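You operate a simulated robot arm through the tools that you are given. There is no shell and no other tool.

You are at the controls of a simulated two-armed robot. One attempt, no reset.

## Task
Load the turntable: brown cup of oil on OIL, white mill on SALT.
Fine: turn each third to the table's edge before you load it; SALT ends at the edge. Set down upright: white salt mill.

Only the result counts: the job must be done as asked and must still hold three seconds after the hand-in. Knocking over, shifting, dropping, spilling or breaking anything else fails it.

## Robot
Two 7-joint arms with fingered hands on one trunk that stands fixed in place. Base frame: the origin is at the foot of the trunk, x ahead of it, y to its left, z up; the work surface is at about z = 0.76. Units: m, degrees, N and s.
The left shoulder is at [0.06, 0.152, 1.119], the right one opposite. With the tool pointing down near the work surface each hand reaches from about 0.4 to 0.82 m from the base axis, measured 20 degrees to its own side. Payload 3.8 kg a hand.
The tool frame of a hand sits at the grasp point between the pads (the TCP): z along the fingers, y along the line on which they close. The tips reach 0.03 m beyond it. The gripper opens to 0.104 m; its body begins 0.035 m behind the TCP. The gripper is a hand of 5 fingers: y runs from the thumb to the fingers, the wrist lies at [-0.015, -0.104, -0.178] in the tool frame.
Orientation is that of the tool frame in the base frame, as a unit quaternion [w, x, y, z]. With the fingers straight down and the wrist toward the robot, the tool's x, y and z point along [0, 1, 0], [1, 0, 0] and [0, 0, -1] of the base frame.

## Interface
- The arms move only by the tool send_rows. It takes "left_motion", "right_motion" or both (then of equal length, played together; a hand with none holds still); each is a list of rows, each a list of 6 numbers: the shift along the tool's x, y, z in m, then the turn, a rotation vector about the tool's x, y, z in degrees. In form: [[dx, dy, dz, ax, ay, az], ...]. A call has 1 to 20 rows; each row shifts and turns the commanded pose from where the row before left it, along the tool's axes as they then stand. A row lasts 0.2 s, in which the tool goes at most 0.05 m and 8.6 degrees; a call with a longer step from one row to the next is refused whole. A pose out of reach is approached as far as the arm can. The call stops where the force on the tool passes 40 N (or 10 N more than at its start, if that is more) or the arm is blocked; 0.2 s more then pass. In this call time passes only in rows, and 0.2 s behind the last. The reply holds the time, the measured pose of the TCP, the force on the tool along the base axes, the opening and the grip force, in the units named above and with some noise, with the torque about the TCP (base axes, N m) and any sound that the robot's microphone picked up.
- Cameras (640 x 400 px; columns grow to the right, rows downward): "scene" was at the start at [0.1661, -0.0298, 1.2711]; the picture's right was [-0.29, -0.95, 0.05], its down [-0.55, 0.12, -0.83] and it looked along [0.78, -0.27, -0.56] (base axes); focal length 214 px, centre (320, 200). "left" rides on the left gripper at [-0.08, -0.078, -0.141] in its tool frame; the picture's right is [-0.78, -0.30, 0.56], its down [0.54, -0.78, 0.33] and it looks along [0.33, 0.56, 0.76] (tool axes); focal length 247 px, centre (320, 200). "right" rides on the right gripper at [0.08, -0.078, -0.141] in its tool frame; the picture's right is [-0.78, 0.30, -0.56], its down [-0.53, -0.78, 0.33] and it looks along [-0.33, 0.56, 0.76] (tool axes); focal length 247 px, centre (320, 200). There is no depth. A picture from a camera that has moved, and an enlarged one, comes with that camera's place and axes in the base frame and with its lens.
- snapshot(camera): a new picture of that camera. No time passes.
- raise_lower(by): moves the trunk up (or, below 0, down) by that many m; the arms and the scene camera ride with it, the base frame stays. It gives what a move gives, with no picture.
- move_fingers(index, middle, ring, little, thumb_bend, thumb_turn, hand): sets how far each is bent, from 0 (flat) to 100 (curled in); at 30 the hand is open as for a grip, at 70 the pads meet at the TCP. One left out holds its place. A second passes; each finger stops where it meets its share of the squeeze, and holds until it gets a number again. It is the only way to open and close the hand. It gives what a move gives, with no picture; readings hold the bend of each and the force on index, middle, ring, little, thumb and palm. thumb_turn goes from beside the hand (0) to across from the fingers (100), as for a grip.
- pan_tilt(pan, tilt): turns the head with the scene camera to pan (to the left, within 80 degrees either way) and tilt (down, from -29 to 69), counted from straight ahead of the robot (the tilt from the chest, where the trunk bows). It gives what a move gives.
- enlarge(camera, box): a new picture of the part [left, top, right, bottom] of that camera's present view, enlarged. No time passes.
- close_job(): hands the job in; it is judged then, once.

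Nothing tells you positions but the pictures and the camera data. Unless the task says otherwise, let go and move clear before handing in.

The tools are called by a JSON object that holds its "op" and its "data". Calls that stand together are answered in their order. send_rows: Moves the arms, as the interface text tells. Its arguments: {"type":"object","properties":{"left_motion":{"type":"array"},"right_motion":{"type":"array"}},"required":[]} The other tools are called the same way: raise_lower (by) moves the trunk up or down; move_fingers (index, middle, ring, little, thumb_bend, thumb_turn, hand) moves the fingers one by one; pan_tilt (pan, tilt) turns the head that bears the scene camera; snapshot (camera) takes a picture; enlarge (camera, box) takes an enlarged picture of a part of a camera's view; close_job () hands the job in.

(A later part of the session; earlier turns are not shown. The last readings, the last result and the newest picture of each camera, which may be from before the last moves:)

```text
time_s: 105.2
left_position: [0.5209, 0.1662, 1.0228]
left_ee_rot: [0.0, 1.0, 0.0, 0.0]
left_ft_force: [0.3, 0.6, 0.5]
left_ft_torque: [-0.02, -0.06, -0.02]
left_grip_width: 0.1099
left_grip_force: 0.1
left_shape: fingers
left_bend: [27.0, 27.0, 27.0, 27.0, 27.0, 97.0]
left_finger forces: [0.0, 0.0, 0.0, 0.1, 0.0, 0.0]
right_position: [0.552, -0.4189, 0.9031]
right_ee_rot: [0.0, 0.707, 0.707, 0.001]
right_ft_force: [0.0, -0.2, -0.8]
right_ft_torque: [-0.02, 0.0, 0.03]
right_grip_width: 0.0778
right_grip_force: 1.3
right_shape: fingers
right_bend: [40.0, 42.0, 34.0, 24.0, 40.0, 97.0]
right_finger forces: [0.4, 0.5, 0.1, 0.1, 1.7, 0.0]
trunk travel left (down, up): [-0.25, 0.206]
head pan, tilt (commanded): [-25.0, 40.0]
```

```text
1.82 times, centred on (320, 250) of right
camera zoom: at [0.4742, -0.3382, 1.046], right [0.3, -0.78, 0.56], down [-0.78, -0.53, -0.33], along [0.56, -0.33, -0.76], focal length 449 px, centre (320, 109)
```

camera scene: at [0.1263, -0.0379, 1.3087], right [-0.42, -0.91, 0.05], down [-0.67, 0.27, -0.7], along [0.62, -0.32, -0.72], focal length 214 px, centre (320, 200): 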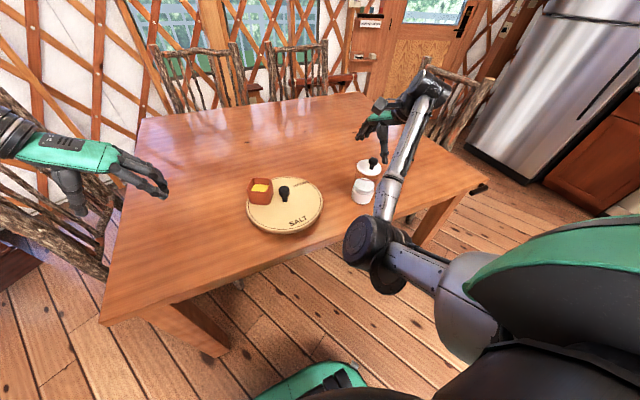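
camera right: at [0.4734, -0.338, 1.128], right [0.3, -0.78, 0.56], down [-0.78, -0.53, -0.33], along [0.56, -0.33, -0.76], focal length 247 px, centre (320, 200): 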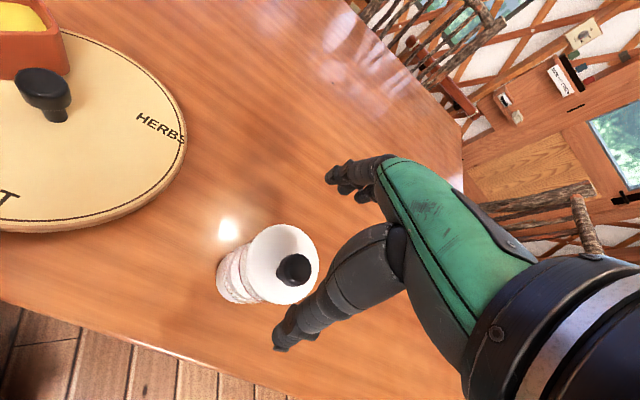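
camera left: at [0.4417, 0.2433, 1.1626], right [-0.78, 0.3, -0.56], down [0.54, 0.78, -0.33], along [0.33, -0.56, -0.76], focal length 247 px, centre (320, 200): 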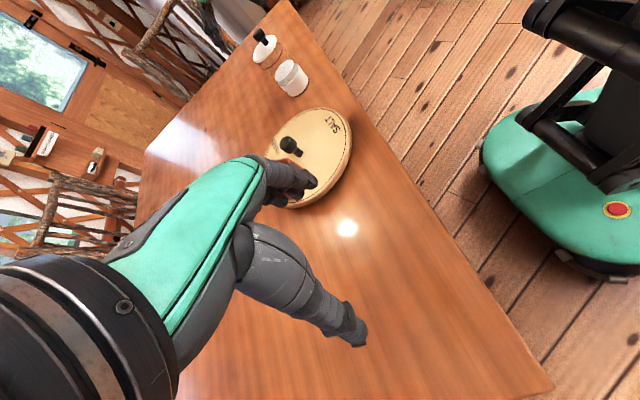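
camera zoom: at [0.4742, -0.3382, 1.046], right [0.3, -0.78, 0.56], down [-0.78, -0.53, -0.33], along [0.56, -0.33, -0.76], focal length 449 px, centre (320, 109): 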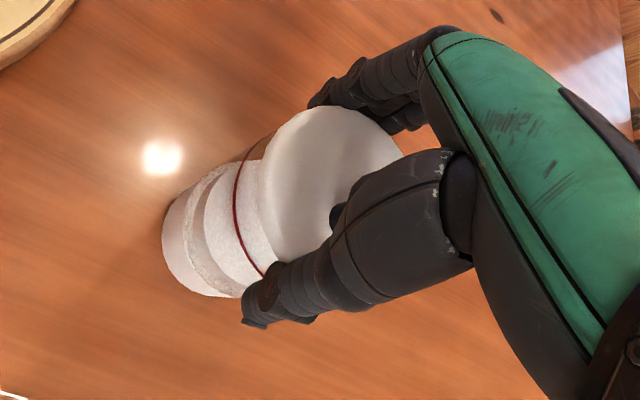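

Thumb, index and middle all touch lightly and the mill stands straight. I'll squeeze in a moderate step.

{"op": "move_fingers", "data": {"hand": "right", "index": 48, "middle": 50, "thumb_bend": 48}}

{"op": "enlarge", "data": {"camera": "scene", "box": [350, 110, 420, 210]}}

{"op": "enlarge", "data": {"camera": "right", "box": [220, 140, 420, 360]}}

```text
time_s: 106.2
left_position: [0.52, 0.1654, 1.0234]
left_ee_rot: [0.0, 1.0, 0.0, 0.0]
left_ft_force: [0.6, 0.0, -0.8]
left_ft_torque: [0.03, 0.03, 0.04]
left_grip_width: 0.1096
left_grip_force: 0.0
left_shape: fingers
left_bend: [27.0, 27.0, 27.0, 27.0, 27.0, 97.0]
left_finger forces: [0.1, 0.1, 0.0, 0.1, 0.0, 0.0]
right_position: [0.5511, -0.4191, 0.9048]
right_ee_rot: [0.0, 0.707, 0.707, 0.0]
right_ft_force: [2.9, -0.6, 2.4]
right_ft_torque: [-0.03, -0.19, 0.08]
right_grip_width: 0.0721
right_grip_force: 8.4
right_shape: fingers
right_bend: [43.0, 45.0, 34.0, 24.0, 42.0, 97.0]
right_finger forces: [4.6, 5.0, 0.0, 0.0, 7.2, 0.0]
trunk travel left (down, up): [-0.25, 0.206]
head pan, tilt (commanded): [-25.0, 40.0]
```

```text
4.00 times, centred on (385, 160) of scene
camera zoom: at [0.1265, -0.0379, 1.3087], right [-0.42, -0.91, 0.05], down [-0.67, 0.27, -0.7], along [0.62, -0.32, -0.72], focal length 858 px, centre (60, 360)
```

zoom: 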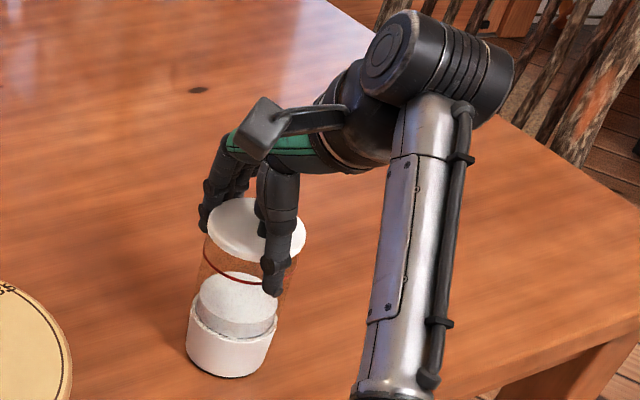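

```text
1.82 times, centred on (320, 250) of right
camera zoom: at [0.4745, -0.3381, 1.0461], right [0.3, -0.78, 0.56], down [-0.78, -0.53, -0.33], along [0.56, -0.33, -0.76], focal length 449 px, centre (320, 109)
```

zoom: 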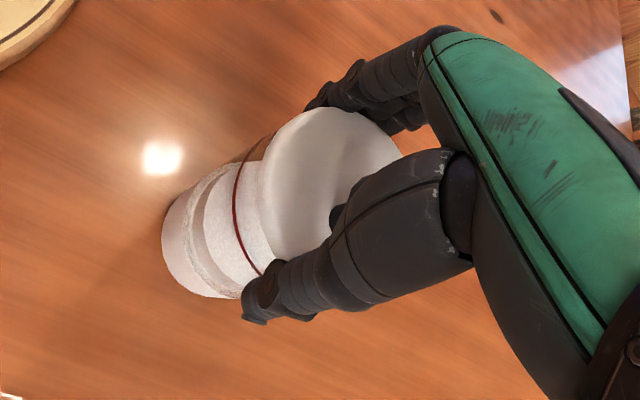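

The grip is balanced and the mill is still upright. I'll tighten it for the lift.

{"op": "move_fingers", "data": {"hand": "right", "index": 60, "middle": 62, "thumb_bend": 60}}

{"op": "enlarge", "data": {"camera": "scene", "box": [350, 110, 420, 210]}}

{"op": "enlarge", "data": {"camera": "right", "box": [220, 140, 420, 360]}}

```text
time_s: 107.2
left_position: [0.5208, 0.1656, 1.0219]
left_ee_rot: [0.0, 1.0, 0.0, 0.0]
left_ft_force: [-0.3, -0.3, 0.2]
left_ft_torque: [0.01, 0.02, -0.04]
left_grip_width: 0.1098
left_grip_force: 0.0
left_shape: fingers
left_bend: [27.0, 27.0, 27.0, 27.0, 27.0, 97.0]
left_finger forces: [0.0, 0.1, 0.0, 0.0, 0.0, 0.1]
right_position: [0.5505, -0.419, 0.9034]
right_ee_rot: [0.0, 0.707, 0.707, 0.001]
right_ft_force: [2.0, -1.3, 3.0]
right_ft_torque: [0.0, -0.23, 0.08]
right_grip_width: 0.0678
right_grip_force: 18.6
right_shape: fingers
right_bend: [44.0, 46.0, 34.0, 24.0, 47.0, 97.0]
right_finger forces: [10.3, 8.5, 0.1, 0.0, 18.5, 0.1]
trunk travel left (down, up): [-0.25, 0.206]
head pan, tilt (commanded): [-25.0, 40.0]
```

```text
4.00 times, centred on (385, 160) of scene
camera zoom: at [0.126, -0.0379, 1.3088], right [-0.42, -0.91, 0.05], down [-0.67, 0.27, -0.7], along [0.62, -0.32, -0.72], focal length 858 px, centre (60, 360)
```

zoom: 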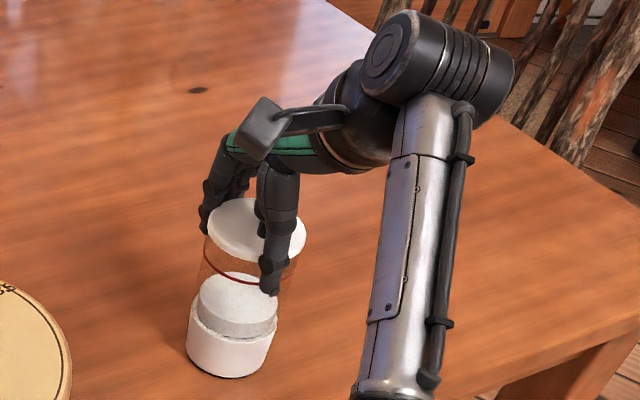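

```text
1.82 times, centred on (320, 250) of right
camera zoom: at [0.4741, -0.3382, 1.0463], right [0.3, -0.78, 0.56], down [-0.78, -0.53, -0.33], along [0.56, -0.33, -0.76], focal length 449 px, centre (320, 109)
```

zoom: 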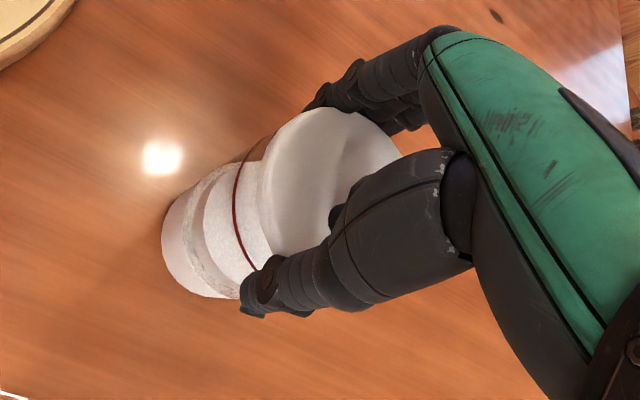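

Thumb 18.5 N against index and middle at about 19 N is a good balance. I'll lift the mill just clear of the table and check that it hangs straight.

{"op": "send_rows", "data": {"right_motion": [[0, 0, -0.003, 0, 0, 0], [0, 0, -0.005, 0, 0, 0], [0, 0, -0.007, 0, 0, 0], [0, 0, -0.006, 0, 0, 0], [0, 0, -0.004, 0, 0, 0], [0, 0, 0, 0, 0, 0]]}}

{"op": "enlarge", "data": {"camera": "scene", "box": [350, 110, 420, 210]}}

{"op": "enlarge", "data": {"camera": "right", "box": [220, 140, 420, 360]}}

{"op": "enlarge", "data": {"camera": "left", "box": [220, 10, 360, 150]}}

```text
time_s: 108.7
left_position: [0.5217, 0.1659, 1.0224]
left_ee_rot: [0.001, 1.0, -0.001, -0.001]
left_ft_force: [0.2, 0.3, 0.9]
left_ft_torque: [-0.02, 0.02, -0.01]
left_grip_width: 0.1097
left_grip_force: 0.2
left_shape: fingers
left_bend: [27.0, 27.0, 27.0, 27.0, 27.0, 97.0]
left_finger forces: [0.1, 0.1, 0.0, 0.0, 0.0, 0.0]
right_position: [0.551, -0.4202, 0.9276]
right_ee_rot: [-0.001, 0.707, 0.707, 0.0]
right_ft_force: [-0.4, -0.1, -5.0]
right_ft_torque: [0.02, 0.03, 0.02]
right_grip_width: 0.0674
right_grip_force: 16.9
right_shape: fingers
right_bend: [44.0, 47.0, 34.0, 24.0, 47.0, 96.0]
right_finger forces: [9.3, 7.2, 0.0, 0.0, 17.2, 0.1]
trunk travel left (down, up): [-0.25, 0.206]
head pan, tilt (commanded): [-25.0, 40.0]
```

```text
4.00 times, centred on (385, 160) of scene
camera zoom: at [0.1271, -0.0386, 1.3086], right [-0.42, -0.91, 0.05], down [-0.67, 0.27, -0.69], along [0.62, -0.32, -0.72], focal length 858 px, centre (60, 360)
```

zoom: 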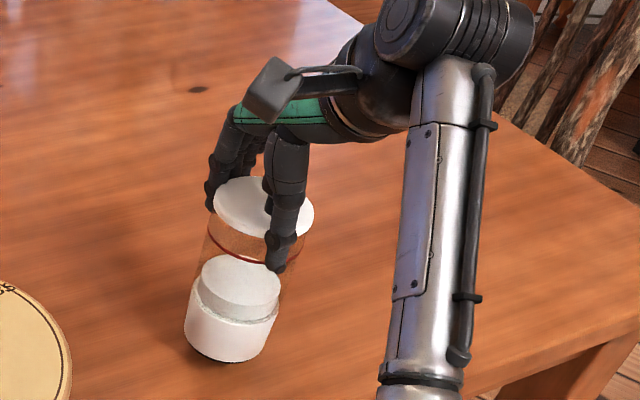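

```text
1.82 times, centred on (320, 250) of right
camera zoom: at [0.474, -0.3387, 1.0698], right [0.3, -0.78, 0.56], down [-0.78, -0.53, -0.33], along [0.55, -0.33, -0.76], focal length 449 px, centre (320, 109)
```

zoom: 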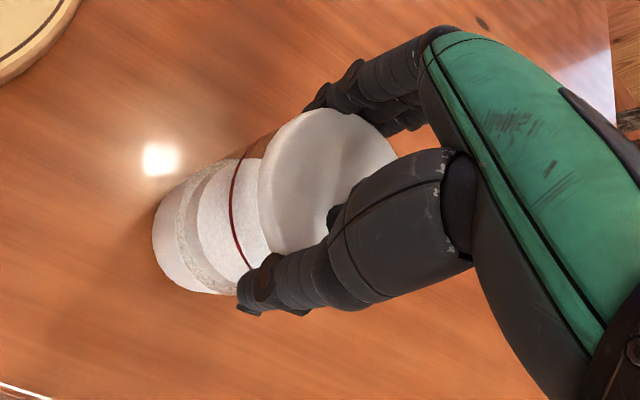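

```text
2.86 times, centred on (290, 80) of left
camera zoom: at [0.4424, 0.2428, 1.1623], right [-0.78, 0.3, -0.56], down [0.53, 0.78, -0.33], along [0.33, -0.56, -0.76], focal length 706 px, centre (406, 543)
```

zoom: 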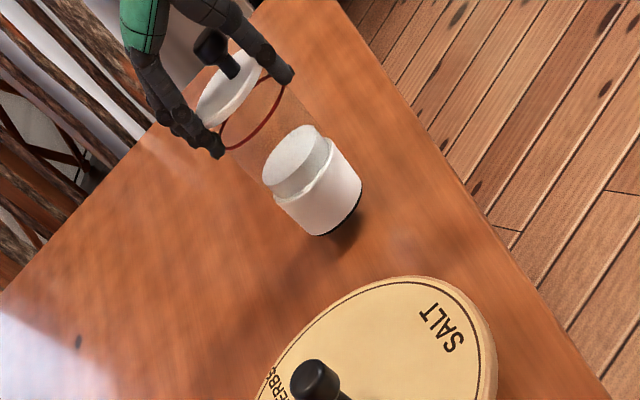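

The mill hangs practically straight and weighs about 0.5 kg. I'll raise it well above the plate and knob, and move the left hand farther away as well.

{"op": "send_rows", "data": {"right_motion": [[0, 0, -0.005, 0, 0, 0], [0, 0, -0.01, 0, 0, 0], [0, 0, -0.014, 0, 0, 0], [0, 0, -0.015, 0, 0, 0], [0, 0, -0.015, 0, 0, 0], [0, 0, -0.013, 0, 0, 0], [0, 0, -0.008, 0, 0, 0], [0, 0, -0.004, 0, 0, 0], [0, 0, 0, 0, 0, 0]], "left_motion": [[0, -0.015, -0.005, 0, 0, 0], [0, -0.015, -0.005, 0, 0, 0], [0, -0.015, -0.005, 0, 0, 0], [0, -0.015, -0.005, 0, 0, 0], [0, -0.015, -0.005, 0, 0, 0], [0, -0.015, -0.005, 0, 0, 0], [0, -0.015, 0, 0, 0, 0], [0, -0.01, 0, 0, 0, 0], [0, 0, 0, 0, 0, 0]]}}

{"op": "snapshot", "data": {"camera": "scene"}}

{"op": "snapshot", "data": {"camera": "right"}}

{"op": "snapshot", "data": {"camera": "left"}}

```text
time_s: 110.7
left_position: [0.5196, 0.282, 1.0515]
left_ee_rot: [0.0, 1.0, 0.0, 0.0]
left_ft_force: [-0.3, 0.8, 1.1]
left_ft_torque: [-0.01, 0.03, -0.06]
left_grip_width: 0.11
left_grip_force: 0.1
left_shape: fingers
left_bend: [27.0, 27.0, 27.0, 27.0, 27.0, 97.0]
left_finger forces: [0.0, 0.2, 0.0, 0.1, 0.1, 0.0]
right_position: [0.5506, -0.4191, 1.0121]
right_ee_rot: [-0.001, 0.707, 0.707, -0.001]
right_ft_force: [0.3, 0.1, -6.6]
right_ft_torque: [0.04, 0.03, -0.05]
right_grip_width: 0.0673
right_grip_force: 16.9
right_shape: fingers
right_bend: [44.0, 47.0, 34.0, 24.0, 47.0, 96.0]
right_finger forces: [9.1, 7.4, 0.0, 0.0, 17.1, 0.1]
trunk travel left (down, up): [-0.25, 0.206]
head pan, tilt (commanded): [-25.0, 40.0]
```

```text
taken
camera scene: at [0.1271, -0.0388, 1.3086], right [-0.42, -0.91, 0.05], down [-0.67, 0.27, -0.69], along [0.62, -0.32, -0.72], focal length 214 px, centre (320, 200)
```

scene: 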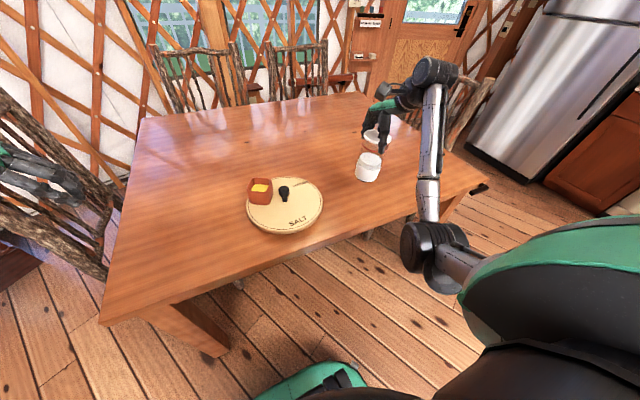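

```text
taken
camera right: at [0.4744, -0.3389, 1.1546], right [0.3, -0.78, 0.56], down [-0.78, -0.53, -0.33], along [0.55, -0.33, -0.76], focal length 247 px, centre (320, 200)
```

right: 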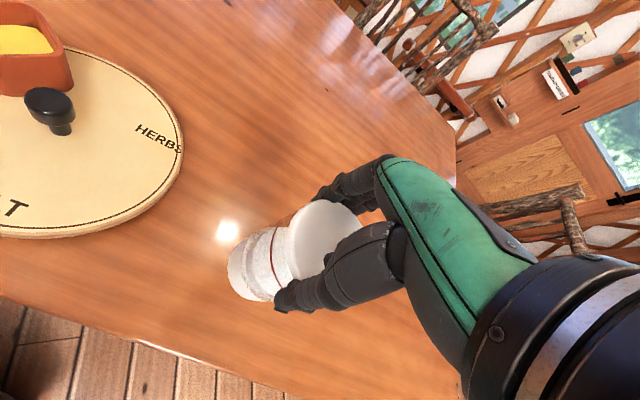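

```text
taken
camera left: at [0.441, 0.3581, 1.1913], right [-0.78, 0.3, -0.56], down [0.53, 0.78, -0.33], along [0.33, -0.56, -0.76], focal length 247 px, centre (320, 200)
```

left: 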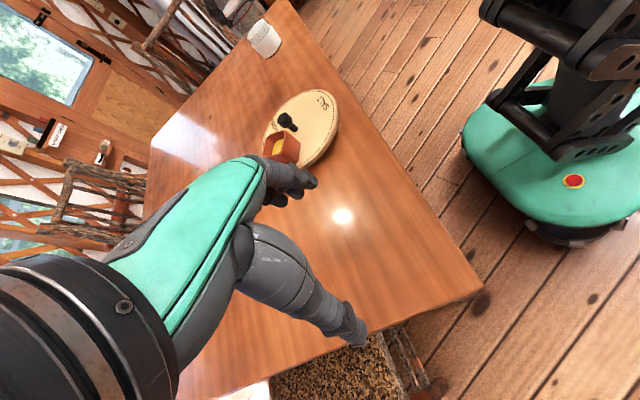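

Everything is steady. I'll carry the mill slowly across to above the SALT third.

{"op": "send_rows", "data": {"right_motion": [[0.005, -0.0015, 0, 0, 0, 0], [0.01, -0.0015, 0, 0, 0, 0], [0.015, -0.0015, 0, 0, 0, 0], [0.018, -0.0015, 0, 0, 0, 0], [0.018, -0.0015, 0, 0, 0, 0], [0.018, -0.0015, 0, 0, 0, 0], [0.018, -0.0015, 0, 0, 0, 0], [0.018, -0.0015, 0, 0, 0, 0], [0.018, -0.0015, 0, 0, 0, 0], [0.018, -0.0015, 0, 0, 0, 0], [0.018, -0.0015, 0, 0, 0, 0], [0.018, -0.0015, 0, 0, 0, 0], [0.018, -0.0015, 0, 0, 0, 0], [0.018, -0.0015, 0, 0, 0, 0], [0.015, -0.0015, 0, 0, 0, 0], [0.01, -0.0015, 0, 0, 0, 0], [0.005, -0.0015, 0, 0, 0, 0], [0, 0, 0, 0, 0, 0]]}}

{"op": "snapshot", "data": {"camera": "scene"}}

{"op": "snapshot", "data": {"camera": "right"}}

{"op": "snapshot", "data": {"camera": "left"}}

```text
time_s: 114.5
left_position: [0.5198, 0.2814, 1.0521]
left_ee_rot: [0.0, 1.0, 0.0, 0.0]
left_ft_force: [-0.3, 0.2, 0.0]
left_ft_torque: [0.01, -0.02, 0.03]
left_grip_width: 0.11
left_grip_force: 0.1
left_shape: fingers
left_bend: [27.0, 27.0, 27.0, 27.0, 27.0, 97.0]
left_finger forces: [0.0, 0.0, 0.0, 0.0, 0.0, 0.0]
right_position: [0.5258, -0.1616, 1.01]
right_ee_rot: [-0.001, 0.707, 0.707, -0.001]
right_ft_force: [-0.2, 0.9, -5.5]
right_ft_torque: [0.03, -0.03, 0.0]
right_grip_width: 0.0674
right_grip_force: 16.6
right_shape: fingers
right_bend: [44.0, 47.0, 34.0, 24.0, 47.0, 96.0]
right_finger forces: [8.9, 7.4, 0.1, 0.1, 16.6, 0.1]
trunk travel left (down, up): [-0.25, 0.206]
head pan, tilt (commanded): [-25.0, 40.0]
```

```text
taken
camera scene: at [0.127, -0.0383, 1.3086], right [-0.42, -0.91, 0.05], down [-0.67, 0.27, -0.69], along [0.62, -0.32, -0.72], focal length 214 px, centre (320, 200)
```

scene: 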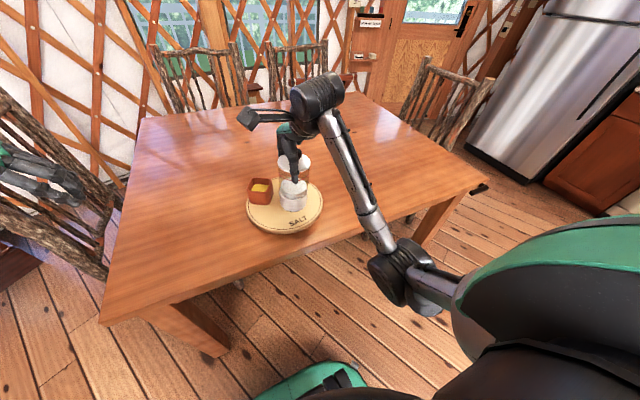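

```text
taken
camera right: at [0.4494, -0.0803, 1.1525], right [0.3, -0.78, 0.56], down [-0.78, -0.53, -0.33], along [0.55, -0.33, -0.76], focal length 247 px, centre (320, 200)
```

right: 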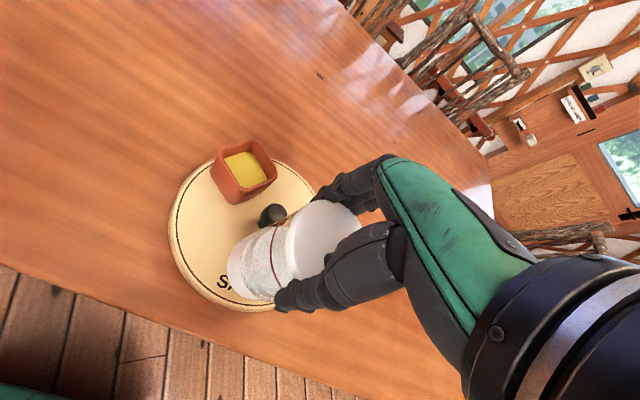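

```text
taken
camera left: at [0.4409, 0.3585, 1.1911], right [-0.78, 0.3, -0.56], down [0.53, 0.78, -0.33], along [0.33, -0.56, -0.76], focal length 247 px, centre (320, 200)
```

left: 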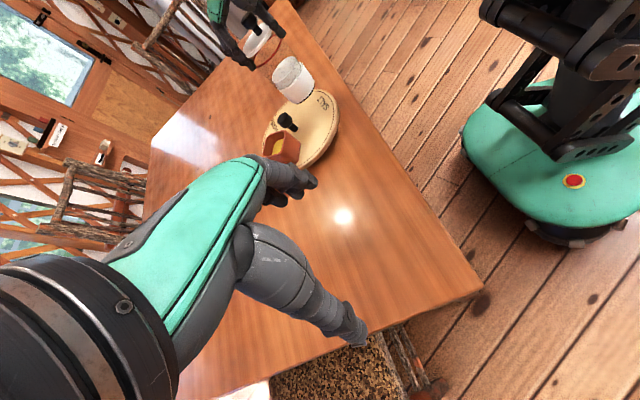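

The mill is above the SALT third. I'll enlarge two views to check where its base will land.

{"op": "enlarge", "data": {"camera": "scene", "box": [230, 110, 350, 250]}}

{"op": "enlarge", "data": {"camera": "left", "box": [220, 10, 360, 170]}}

{"op": "enlarge", "data": {"camera": "right", "box": [160, 130, 360, 330]}}

```text
2.86 times, centred on (290, 180) of scene
camera zoom: at [0.127, -0.0383, 1.3086], right [-0.42, -0.91, 0.05], down [-0.67, 0.27, -0.69], along [0.62, -0.32, -0.72], focal length 613 px, centre (406, 257)
```

zoom: 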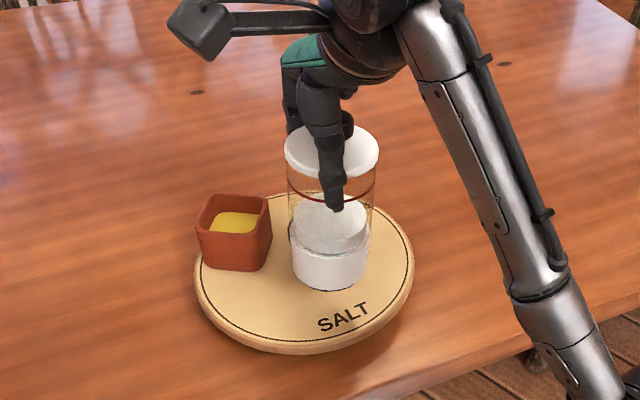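

```text
2.50 times, centred on (290, 90) of left
camera zoom: at [0.4409, 0.3585, 1.1911], right [-0.78, 0.3, -0.56], down [0.53, 0.78, -0.33], along [0.33, -0.56, -0.76], focal length 617 px, centre (395, 475)
```

zoom: 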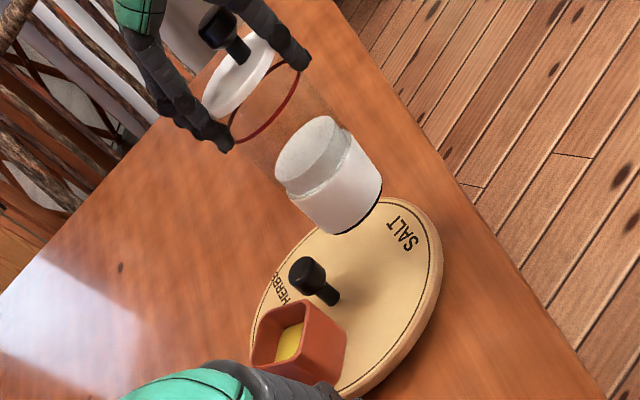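

```text
2.00 times, centred on (260, 230) of right
camera zoom: at [0.4494, -0.0803, 1.1525], right [0.3, -0.78, 0.56], down [-0.78, -0.53, -0.33], along [0.55, -0.33, -0.76], focal length 494 px, centre (440, 140)
```

zoom: 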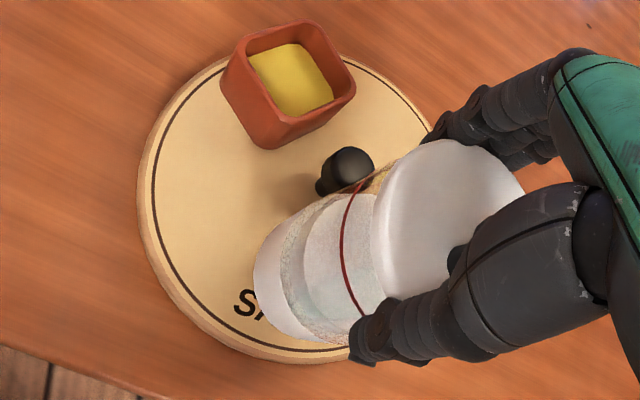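

The mill will land well inside the SALT third, but its top leans about 3° toward me. I'll tilt the hand slightly to bring it upright.

{"op": "send_rows", "data": {"right_motion": [[-0.001, 0.004, 0, 1.25, 0, 0], [-0.001, 0.004, 0, 1.25, 0, 0], [0, 0, 0, 0, 0, 0]]}}

{"op": "enlarge", "data": {"camera": "scene", "box": [230, 110, 350, 250]}}

{"op": "enlarge", "data": {"camera": "left", "box": [220, 10, 360, 170]}}

```text
time_s: 115.2
left_position: [0.5199, 0.2813, 1.0511]
left_ee_rot: [0.001, 1.0, 0.0, -0.001]
left_ft_force: [1.0, 0.4, -0.9]
left_ft_torque: [0.03, -0.01, -0.02]
left_grip_width: 0.11
left_grip_force: 0.1
left_shape: fingers
left_bend: [27.0, 27.0, 27.0, 27.0, 27.0, 97.0]
left_finger forces: [0.0, 0.0, 0.0, 0.1, 0.1, 0.0]
right_position: [0.5334, -0.1634, 1.0102]
right_ee_rot: [-0.016, 0.707, 0.707, -0.016]
right_ft_force: [0.8, -1.1, -5.2]
right_ft_torque: [0.05, -0.03, -0.01]
right_grip_width: 0.0672
right_grip_force: 16.7
right_shape: fingers
right_bend: [44.0, 47.0, 34.0, 24.0, 47.0, 96.0]
right_finger forces: [9.1, 7.3, 0.0, 0.0, 16.7, 0.0]
trunk travel left (down, up): [-0.25, 0.206]
head pan, tilt (commanded): [-25.0, 40.0]
```

```text
2.86 times, centred on (290, 180) of scene
camera zoom: at [0.1269, -0.0382, 1.3086], right [-0.42, -0.91, 0.05], down [-0.67, 0.27, -0.69], along [0.62, -0.32, -0.72], focal length 613 px, centre (406, 257)
```

zoom: 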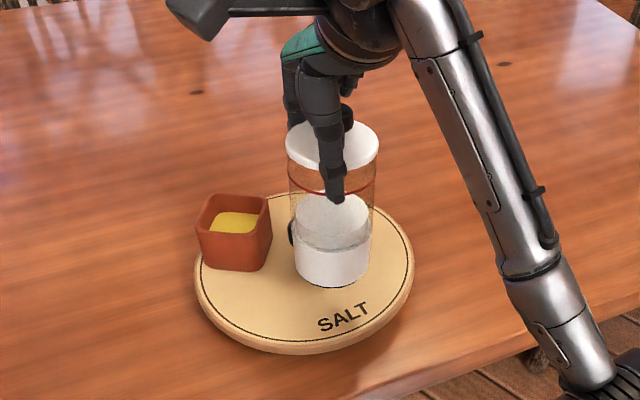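

```text
2.50 times, centred on (290, 90) of left
camera zoom: at [0.4408, 0.3585, 1.1911], right [-0.78, 0.3, -0.56], down [0.53, 0.78, -0.33], along [0.33, -0.56, -0.76], focal length 617 px, centre (395, 475)
```

zoom: 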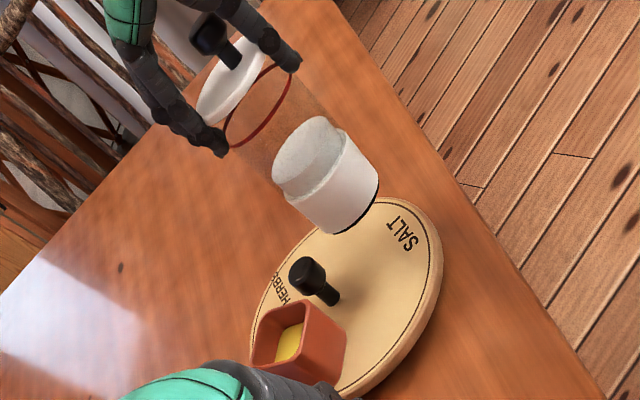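

The mill is upright now and its base is centred at about (0.528, -0.163), inside SALT and clear of the knob. I'll lower it most of the way.

{"op": "send_rows", "data": {"right_motion": [[0, 0.0003, 0.006, 0, 0, 0], [0, 0.0005, 0.012, 0, 0, 0], [0, 0.0006, 0.014, 0, 0, 0], [0, 0.0006, 0.014, 0, 0, 0], [0, 0.0004, 0.01, 0, 0, 0], [0, 0.0002, 0.004, 0, 0, 0], [0, 0, 0, 0, 0, 0]]}}

{"op": "enlarge", "data": {"camera": "scene", "box": [230, 110, 350, 250]}}

{"op": "enlarge", "data": {"camera": "left", "box": [220, 10, 360, 170]}}

```text
time_s: 116.8
left_position: [0.521, 0.282, 1.0507]
left_ee_rot: [0.0, 1.0, 0.0, -0.001]
left_ft_force: [-0.2, 0.4, -0.4]
left_ft_torque: [0.02, 0.01, -0.01]
left_grip_width: 0.1097
left_grip_force: 0.1
left_shape: fingers
left_bend: [27.0, 27.0, 27.0, 27.0, 27.0, 97.0]
left_finger forces: [0.1, 0.0, 0.0, 0.0, 0.0, 0.0]
right_position: [0.5343, -0.1628, 0.9532]
right_ee_rot: [-0.016, 0.707, 0.707, -0.017]
right_ft_force: [0.8, 0.1, -5.8]
right_ft_torque: [0.03, -0.02, 0.01]
right_grip_width: 0.0672
right_grip_force: 16.6
right_shape: fingers
right_bend: [44.0, 47.0, 34.0, 24.0, 48.0, 96.0]
right_finger forces: [8.9, 7.5, 0.0, 0.0, 16.6, 0.0]
trunk travel left (down, up): [-0.25, 0.206]
head pan, tilt (commanded): [-25.0, 40.0]
```

```text
2.86 times, centred on (290, 180) of scene
camera zoom: at [0.127, -0.0382, 1.3086], right [-0.42, -0.91, 0.05], down [-0.67, 0.27, -0.69], along [0.62, -0.32, -0.72], focal length 613 px, centre (406, 257)
```

zoom: 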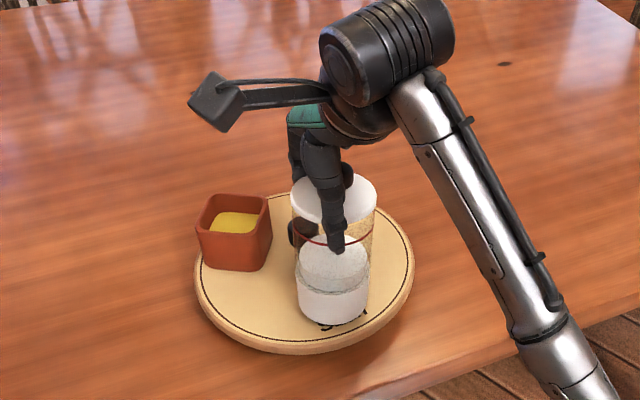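

```text
2.50 times, centred on (290, 90) of left
camera zoom: at [0.4409, 0.3586, 1.1911], right [-0.78, 0.3, -0.56], down [0.53, 0.78, -0.33], along [0.33, -0.56, -0.76], focal length 617 px, centre (395, 475)
```

zoom: 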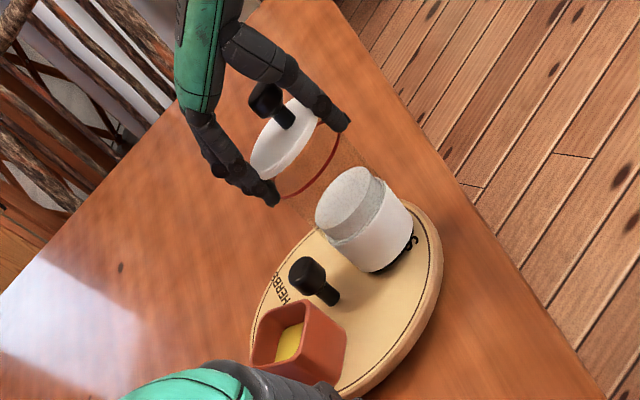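

The base is about 1.5 cm above the plate. I'll lower it in small steps until the force shows contact.

{"op": "send_rows", "data": {"right_motion": [[0, 0.0001, 0.004, 0, 0, 0], [0, 0.0001, 0.003, 0, 0, 0], [0, 0.0001, 0.003, 0, 0, 0], [0, 0, 0, 0, 0, 0]]}}

{"op": "enlarge", "data": {"camera": "left", "box": [250, 30, 350, 130]}}

```text
time_s: 117.8
left_position: [0.5195, 0.2824, 1.0516]
left_ee_rot: [0.001, 1.0, 0.0, 0.0]
left_ft_force: [-0.7, -0.1, -0.6]
left_ft_torque: [-0.01, 0.0, 0.01]
left_grip_width: 0.11
left_grip_force: 0.1
left_shape: fingers
left_bend: [27.0, 27.0, 27.0, 27.0, 27.0, 97.0]
left_finger forces: [0.0, 0.1, 0.0, 0.1, 0.0, 0.0]
right_position: [0.5347, -0.1628, 0.9445]
right_ee_rot: [-0.014, 0.707, 0.707, -0.014]
right_ft_force: [0.3, 2.1, 7.4]
right_ft_torque: [0.03, -0.45, 0.08]
right_grip_width: 0.0672
right_grip_force: 18.1
right_shape: fingers
right_bend: [44.0, 47.0, 34.0, 24.0, 48.0, 96.0]
right_finger forces: [10.4, 8.5, 0.0, 0.0, 17.4, 0.1]
trunk travel left (down, up): [-0.25, 0.206]
head pan, tilt (commanded): [-25.0, 40.0]
```

```text
4.00 times, centred on (300, 80) of left
camera zoom: at [0.4397, 0.3593, 1.1915], right [-0.78, 0.3, -0.56], down [0.54, 0.78, -0.33], along [0.33, -0.56, -0.76], focal length 988 px, centre (400, 680)
```

zoom: 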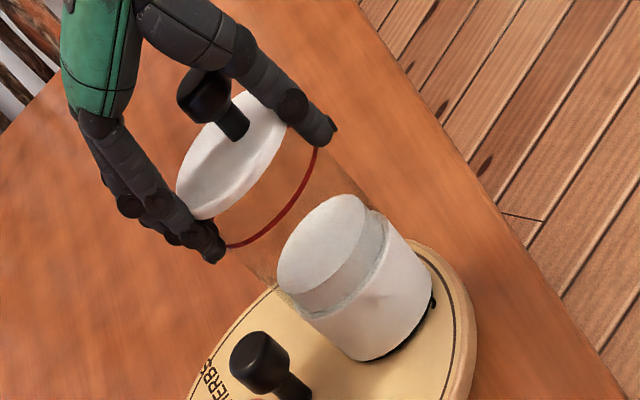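

The force shows contact, and the torque says the far edge touched first, so I over-corrected slightly. I'll lift 3 mm, take back 1.5° of tilt, and set it down again.

{"op": "send_rows", "data": {"right_motion": [[0, 0, -0.005, 0, 0, 0], [0, -0.0037, 0, -1.5, 0, 0], [0, 0, 0.002, 0, 0, 0], [0, 0, 0.002, 0, 0, 0], [0, 0, 0, 0, 0, 0]]}}

{"op": "enlarge", "data": {"camera": "left", "box": [250, 30, 350, 130]}}

```text
time_s: 119.0
left_position: [0.519, 0.2818, 1.0513]
left_ee_rot: [0.0, 1.0, 0.0, 0.0]
left_ft_force: [-0.2, -0.4, -0.8]
left_ft_torque: [-0.01, 0.02, -0.03]
left_grip_width: 0.11
left_grip_force: 0.1
left_shape: fingers
left_bend: [27.0, 27.0, 27.0, 27.0, 27.0, 97.0]
left_finger forces: [0.0, 0.1, 0.0, 0.1, 0.0, 0.0]
right_position: [0.5314, -0.1632, 0.9442]
right_ee_rot: [-0.006, 0.707, 0.707, -0.006]
right_ft_force: [1.9, 2.2, 5.2]
right_ft_torque: [-0.04, -0.4, 0.11]
right_grip_width: 0.0669
right_grip_force: 17.7
right_shape: fingers
right_bend: [44.0, 47.0, 34.0, 24.0, 48.0, 96.0]
right_finger forces: [10.5, 8.4, 0.1, 0.1, 16.7, 0.0]
trunk travel left (down, up): [-0.25, 0.206]
head pan, tilt (commanded): [-25.0, 40.0]
```

```text
4.00 times, centred on (300, 80) of left
camera zoom: at [0.44, 0.3593, 1.1913], right [-0.78, 0.3, -0.56], down [0.54, 0.78, -0.33], along [0.33, -0.56, -0.76], focal length 988 px, centre (400, 680)
```

zoom: 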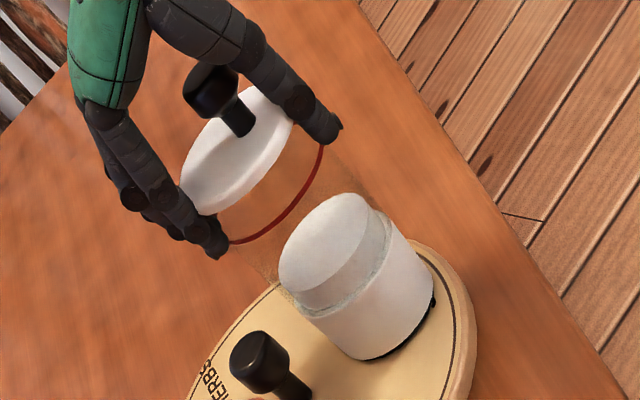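

Contact is now close to the middle of the base. I'll check the scene view before letting go.

{"op": "enlarge", "data": {"camera": "scene", "box": [230, 130, 350, 250]}}

{"op": "enlarge", "data": {"camera": "right", "box": [160, 130, 360, 330]}}

```text
3.33 times, centred on (290, 190) of scene
camera zoom: at [0.126, -0.0374, 1.3088], right [-0.42, -0.91, 0.05], down [-0.67, 0.27, -0.7], along [0.62, -0.32, -0.72], focal length 715 px, centre (420, 233)
```

zoom: 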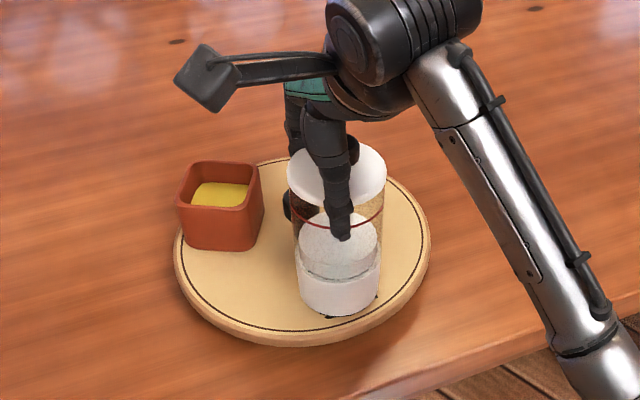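

```text
2.00 times, centred on (260, 230) of right
camera zoom: at [0.4559, -0.0818, 1.0876], right [0.3, -0.78, 0.55], down [-0.78, -0.53, -0.32], along [0.54, -0.33, -0.77], focal length 494 px, centre (440, 140)
```

zoom: 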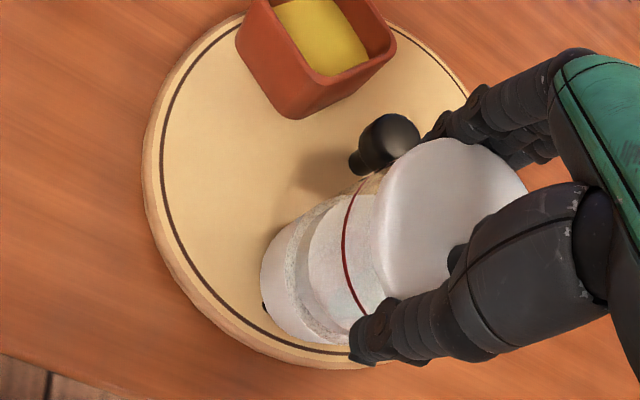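

The mill's base is entirely on the plate in the SALT third. I'll ease the grip gradually.

{"op": "move_fingers", "data": {"hand": "right", "index": 42, "middle": 44, "thumb_bend": 42}}

{"op": "enlarge", "data": {"camera": "left", "box": [250, 30, 350, 130]}}

{"op": "enlarge", "data": {"camera": "scene", "box": [230, 130, 350, 250]}}

```text
time_s: 120.0
left_position: [0.5185, 0.2823, 1.0504]
left_ee_rot: [0.0, 1.0, 0.0, 0.0]
left_ft_force: [1.3, 0.0, -0.7]
left_ft_torque: [0.04, -0.01, 0.02]
left_grip_width: 0.1099
left_grip_force: 0.1
left_shape: fingers
left_bend: [27.0, 27.0, 27.0, 27.0, 27.0, 97.0]
left_finger forces: [0.0, 0.0, 0.0, 0.1, 0.0, 0.0]
right_position: [0.5314, -0.1634, 0.9443]
right_ee_rot: [-0.007, 0.707, 0.707, -0.007]
right_ft_force: [-0.9, 0.8, -0.7]
right_ft_torque: [-0.01, -0.02, 0.02]
right_grip_width: 0.0756
right_grip_force: 2.4
right_shape: fingers
right_bend: [42.0, 43.0, 34.0, 24.0, 41.0, 97.0]
right_finger forces: [0.6, 1.0, 0.1, 0.0, 2.1, 0.1]
trunk travel left (down, up): [-0.25, 0.206]
head pan, tilt (commanded): [-25.0, 40.0]
```

```text
4.00 times, centred on (300, 80) of left
camera zoom: at [0.4402, 0.3588, 1.1913], right [-0.78, 0.3, -0.56], down [0.54, 0.78, -0.33], along [0.33, -0.56, -0.76], focal length 988 px, centre (400, 680)
```

zoom: 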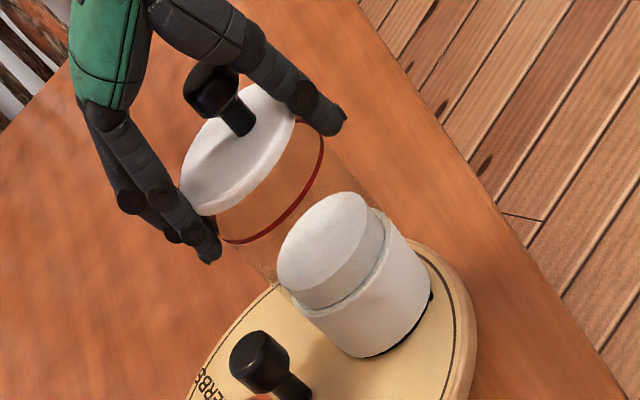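

```text
3.33 times, centred on (290, 190) of scene
camera zoom: at [0.1263, -0.0379, 1.3087], right [-0.42, -0.91, 0.05], down [-0.67, 0.27, -0.7], along [0.62, -0.32, -0.72], focal length 715 px, centre (420, 233)
```

zoom: 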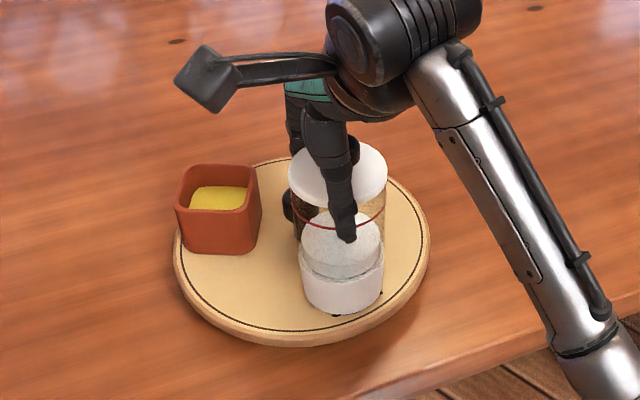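

The grip is nearly gone and the mill stands. I'll open fully.

{"op": "move_fingers", "data": {"hand": "right", "index": 36, "middle": 36, "thumb_bend": 36}}

{"op": "enlarge", "data": {"camera": "left", "box": [250, 30, 350, 130]}}

{"op": "enlarge", "data": {"camera": "scene", "box": [230, 130, 350, 250]}}

```text
time_s: 121.0
left_position: [0.5188, 0.2816, 1.0512]
left_ee_rot: [0.0, 1.0, 0.0, -0.001]
left_ft_force: [-0.2, -0.4, 0.6]
left_ft_torque: [-0.02, -0.03, 0.02]
left_grip_width: 0.1099
left_grip_force: 0.0
left_shape: fingers
left_bend: [27.0, 27.0, 27.0, 27.0, 27.0, 97.0]
left_finger forces: [0.0, 0.1, 0.1, 0.0, 0.0, 0.1]
right_position: [0.5308, -0.1617, 0.9434]
right_ee_rot: [-0.006, 0.707, 0.707, -0.006]
right_ft_force: [0.0, 0.1, 0.2]
right_ft_torque: [0.01, 0.0, 0.02]
right_grip_width: 0.0878
right_grip_force: 0.0
right_shape: fingers
right_bend: [36.0, 36.0, 34.0, 24.0, 36.0, 97.0]
right_finger forces: [0.1, 0.1, 0.1, 0.0, 0.1, 0.0]
trunk travel left (down, up): [-0.25, 0.206]
head pan, tilt (commanded): [-25.0, 40.0]
```

```text
4.00 times, centred on (300, 80) of left
camera zoom: at [0.4403, 0.3587, 1.1913], right [-0.78, 0.3, -0.56], down [0.54, 0.78, -0.33], along [0.33, -0.56, -0.76], focal length 988 px, centre (400, 680)
```

zoom: 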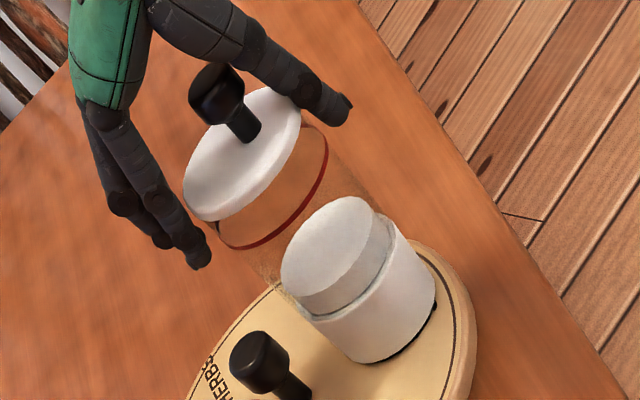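

```text
3.33 times, centred on (290, 190) of scene
camera zoom: at [0.1263, -0.038, 1.3087], right [-0.42, -0.91, 0.05], down [-0.67, 0.27, -0.7], along [0.62, -0.32, -0.72], focal length 715 px, centre (420, 233)
```

zoom: 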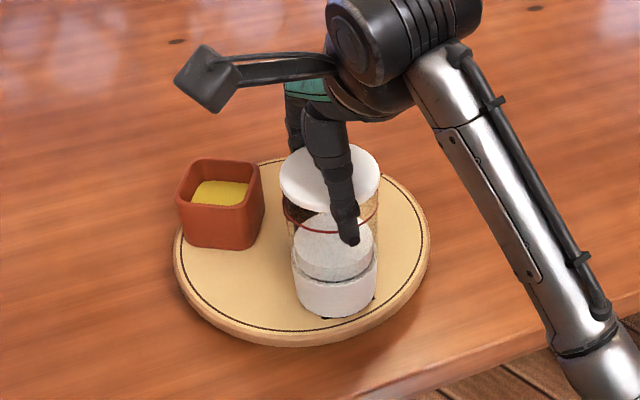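

The mill stands free and upright. I'll open the hand wide, then rise straight up.

{"op": "move_fingers", "data": {"hand": "right", "index": 22, "middle": 22, "ring": 22, "little": 22, "thumb_bend": 22}}

{"op": "enlarge", "data": {"camera": "left", "box": [250, 30, 350, 130]}}

{"op": "enlarge", "data": {"camera": "right", "box": [160, 130, 400, 350]}}

```text
time_s: 122.0
left_position: [0.5188, 0.2816, 1.0515]
left_ee_rot: [0.001, 1.0, 0.0, -0.001]
left_ft_force: [-0.1, 0.3, -0.5]
left_ft_torque: [0.01, 0.03, 0.01]
left_grip_width: 0.1099
left_grip_force: 0.1
left_shape: fingers
left_bend: [27.0, 27.0, 27.0, 27.0, 27.0, 97.0]
left_finger forces: [0.1, 0.1, 0.0, 0.0, 0.0, 0.0]
right_position: [0.5303, -0.1634, 0.9434]
right_ee_rot: [-0.006, 0.707, 0.707, -0.007]
right_ft_force: [0.4, 0.2, -0.1]
right_ft_torque: [0.02, -0.01, -0.03]
right_grip_width: 0.121
right_grip_force: 0.0
right_shape: fingers
right_bend: [22.0, 22.0, 22.0, 22.0, 22.0, 97.0]
right_finger forces: [0.0, 0.1, 0.0, 0.0, 0.1, 0.0]
trunk travel left (down, up): [-0.25, 0.206]
head pan, tilt (commanded): [-25.0, 40.0]
```

```text
4.00 times, centred on (300, 80) of left
camera zoom: at [0.4403, 0.3587, 1.1913], right [-0.78, 0.3, -0.56], down [0.54, 0.78, -0.33], along [0.33, -0.56, -0.76], focal length 988 px, centre (400, 680)
```

zoom: 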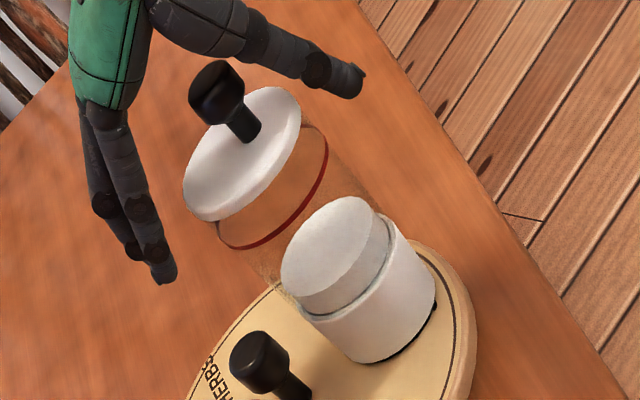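

```text
1.82 times, centred on (280, 240) of right
camera zoom: at [0.4562, -0.0824, 1.0869], right [0.31, -0.78, 0.55], down [-0.78, -0.53, -0.32], along [0.54, -0.33, -0.77], focal length 449 px, centre (393, 127)
```

zoom: 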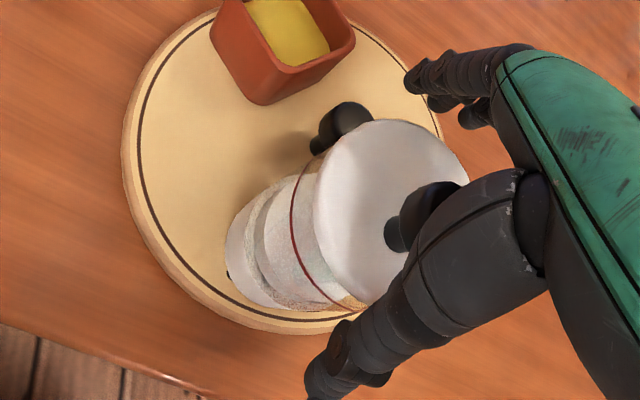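

The hand is clear all round. I'll rise straight up and then move off to the right.

{"op": "send_rows", "data": {"right_motion": [[0, 0, -0.006, 0, 0, 0], [0, 0, -0.012, 0, 0, 0], [0, 0, -0.02, 0, 0, 0], [0, 0, -0.03, 0, 0, 0], [0, 0, -0.03, 0, 0, 0], [0, 0, -0.03, 0, 0, 0], [0, 0, -0.025, 0, 0, 0], [-0.02, 0, -0.02, 0, 0, 0], [-0.03, -0.005, -0.01, 0, 0, 0], [-0.035, -0.005, 0, 0, 0, 0], [-0.035, -0.005, 0, 0, 0, 0], [-0.035, -0.005, 0, 0, 0, 0], [-0.035, -0.005, 0, 0, 0, 0], [-0.03, -0.005, 0, 0, 0, 0], [0, 0, 0, 0, 0, 0]]}}

{"op": "snapshot", "data": {"camera": "scene"}}

{"op": "snapshot", "data": {"camera": "right"}}

{"op": "snapshot", "data": {"camera": "left"}}

{"op": "enlarge", "data": {"camera": "scene", "box": [230, 130, 350, 250]}}

```text
time_s: 125.2
left_position: [0.5191, 0.281, 1.0508]
left_ee_rot: [0.0, 1.0, 0.0, 0.0]
left_ft_force: [-0.4, 1.4, 0.4]
left_ft_torque: [-0.06, 0.0, -0.01]
left_grip_width: 0.1098
left_grip_force: 0.1
left_shape: fingers
left_bend: [27.0, 27.0, 27.0, 27.0, 27.0, 97.0]
left_finger forces: [0.0, 0.0, 0.1, 0.0, 0.0, 0.0]
right_position: [0.5074, -0.3821, 1.127]
right_ee_rot: [-0.006, 0.707, 0.707, -0.006]
right_ft_force: [0.4, -0.2, -0.2]
right_ft_torque: [0.03, -0.02, 0.03]
right_grip_width: 0.1209
right_grip_force: 0.0
right_shape: fingers
right_bend: [22.0, 22.0, 22.0, 22.0, 22.0, 97.0]
right_finger forces: [0.0, 0.1, 0.0, 0.1, 0.0, 0.1]
trunk travel left (down, up): [-0.25, 0.206]
head pan, tilt (commanded): [-25.0, 40.0]
```

```text
taken
camera scene: at [0.1265, -0.0377, 1.3087], right [-0.42, -0.91, 0.05], down [-0.67, 0.27, -0.7], along [0.62, -0.32, -0.72], focal length 214 px, centre (320, 200)
```

scene: 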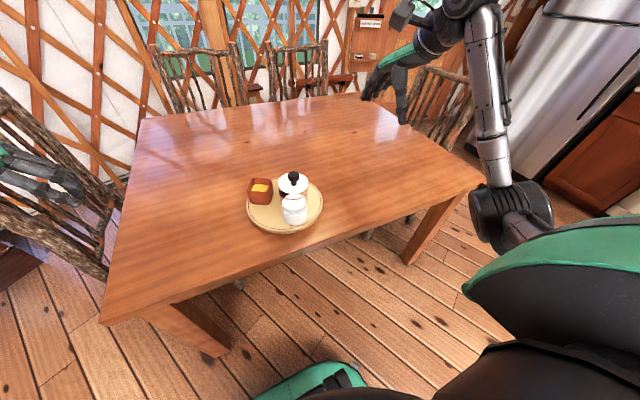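

```text
taken
camera right: at [0.4322, -0.3014, 1.27], right [0.31, -0.78, 0.55], down [-0.78, -0.53, -0.32], along [0.54, -0.33, -0.77], focal length 247 px, centre (320, 200)
```

right: 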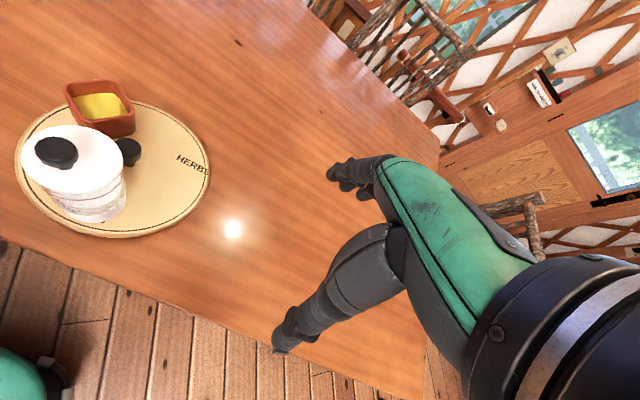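

```text
taken
camera left: at [0.4405, 0.359, 1.1911], right [-0.78, 0.3, -0.56], down [0.53, 0.78, -0.33], along [0.33, -0.56, -0.76], focal length 247 px, centre (320, 200)
```

left: 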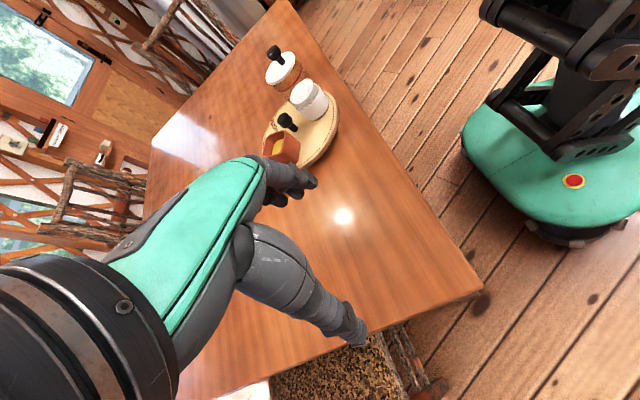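

```text
3.33 times, centred on (290, 190) of scene
camera zoom: at [0.1265, -0.0377, 1.3087], right [-0.42, -0.91, 0.05], down [-0.67, 0.27, -0.7], along [0.62, -0.32, -0.72], focal length 715 px, centre (420, 233)
```

zoom: 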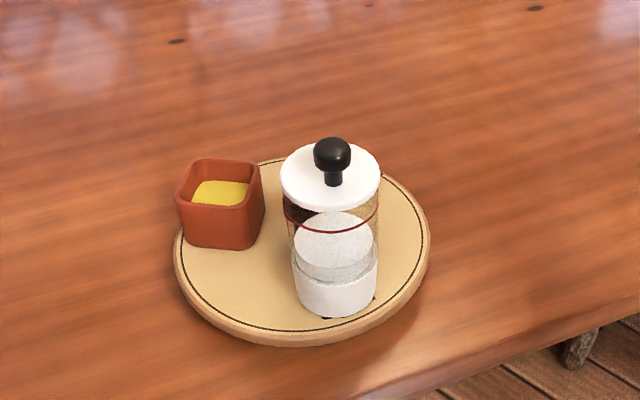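

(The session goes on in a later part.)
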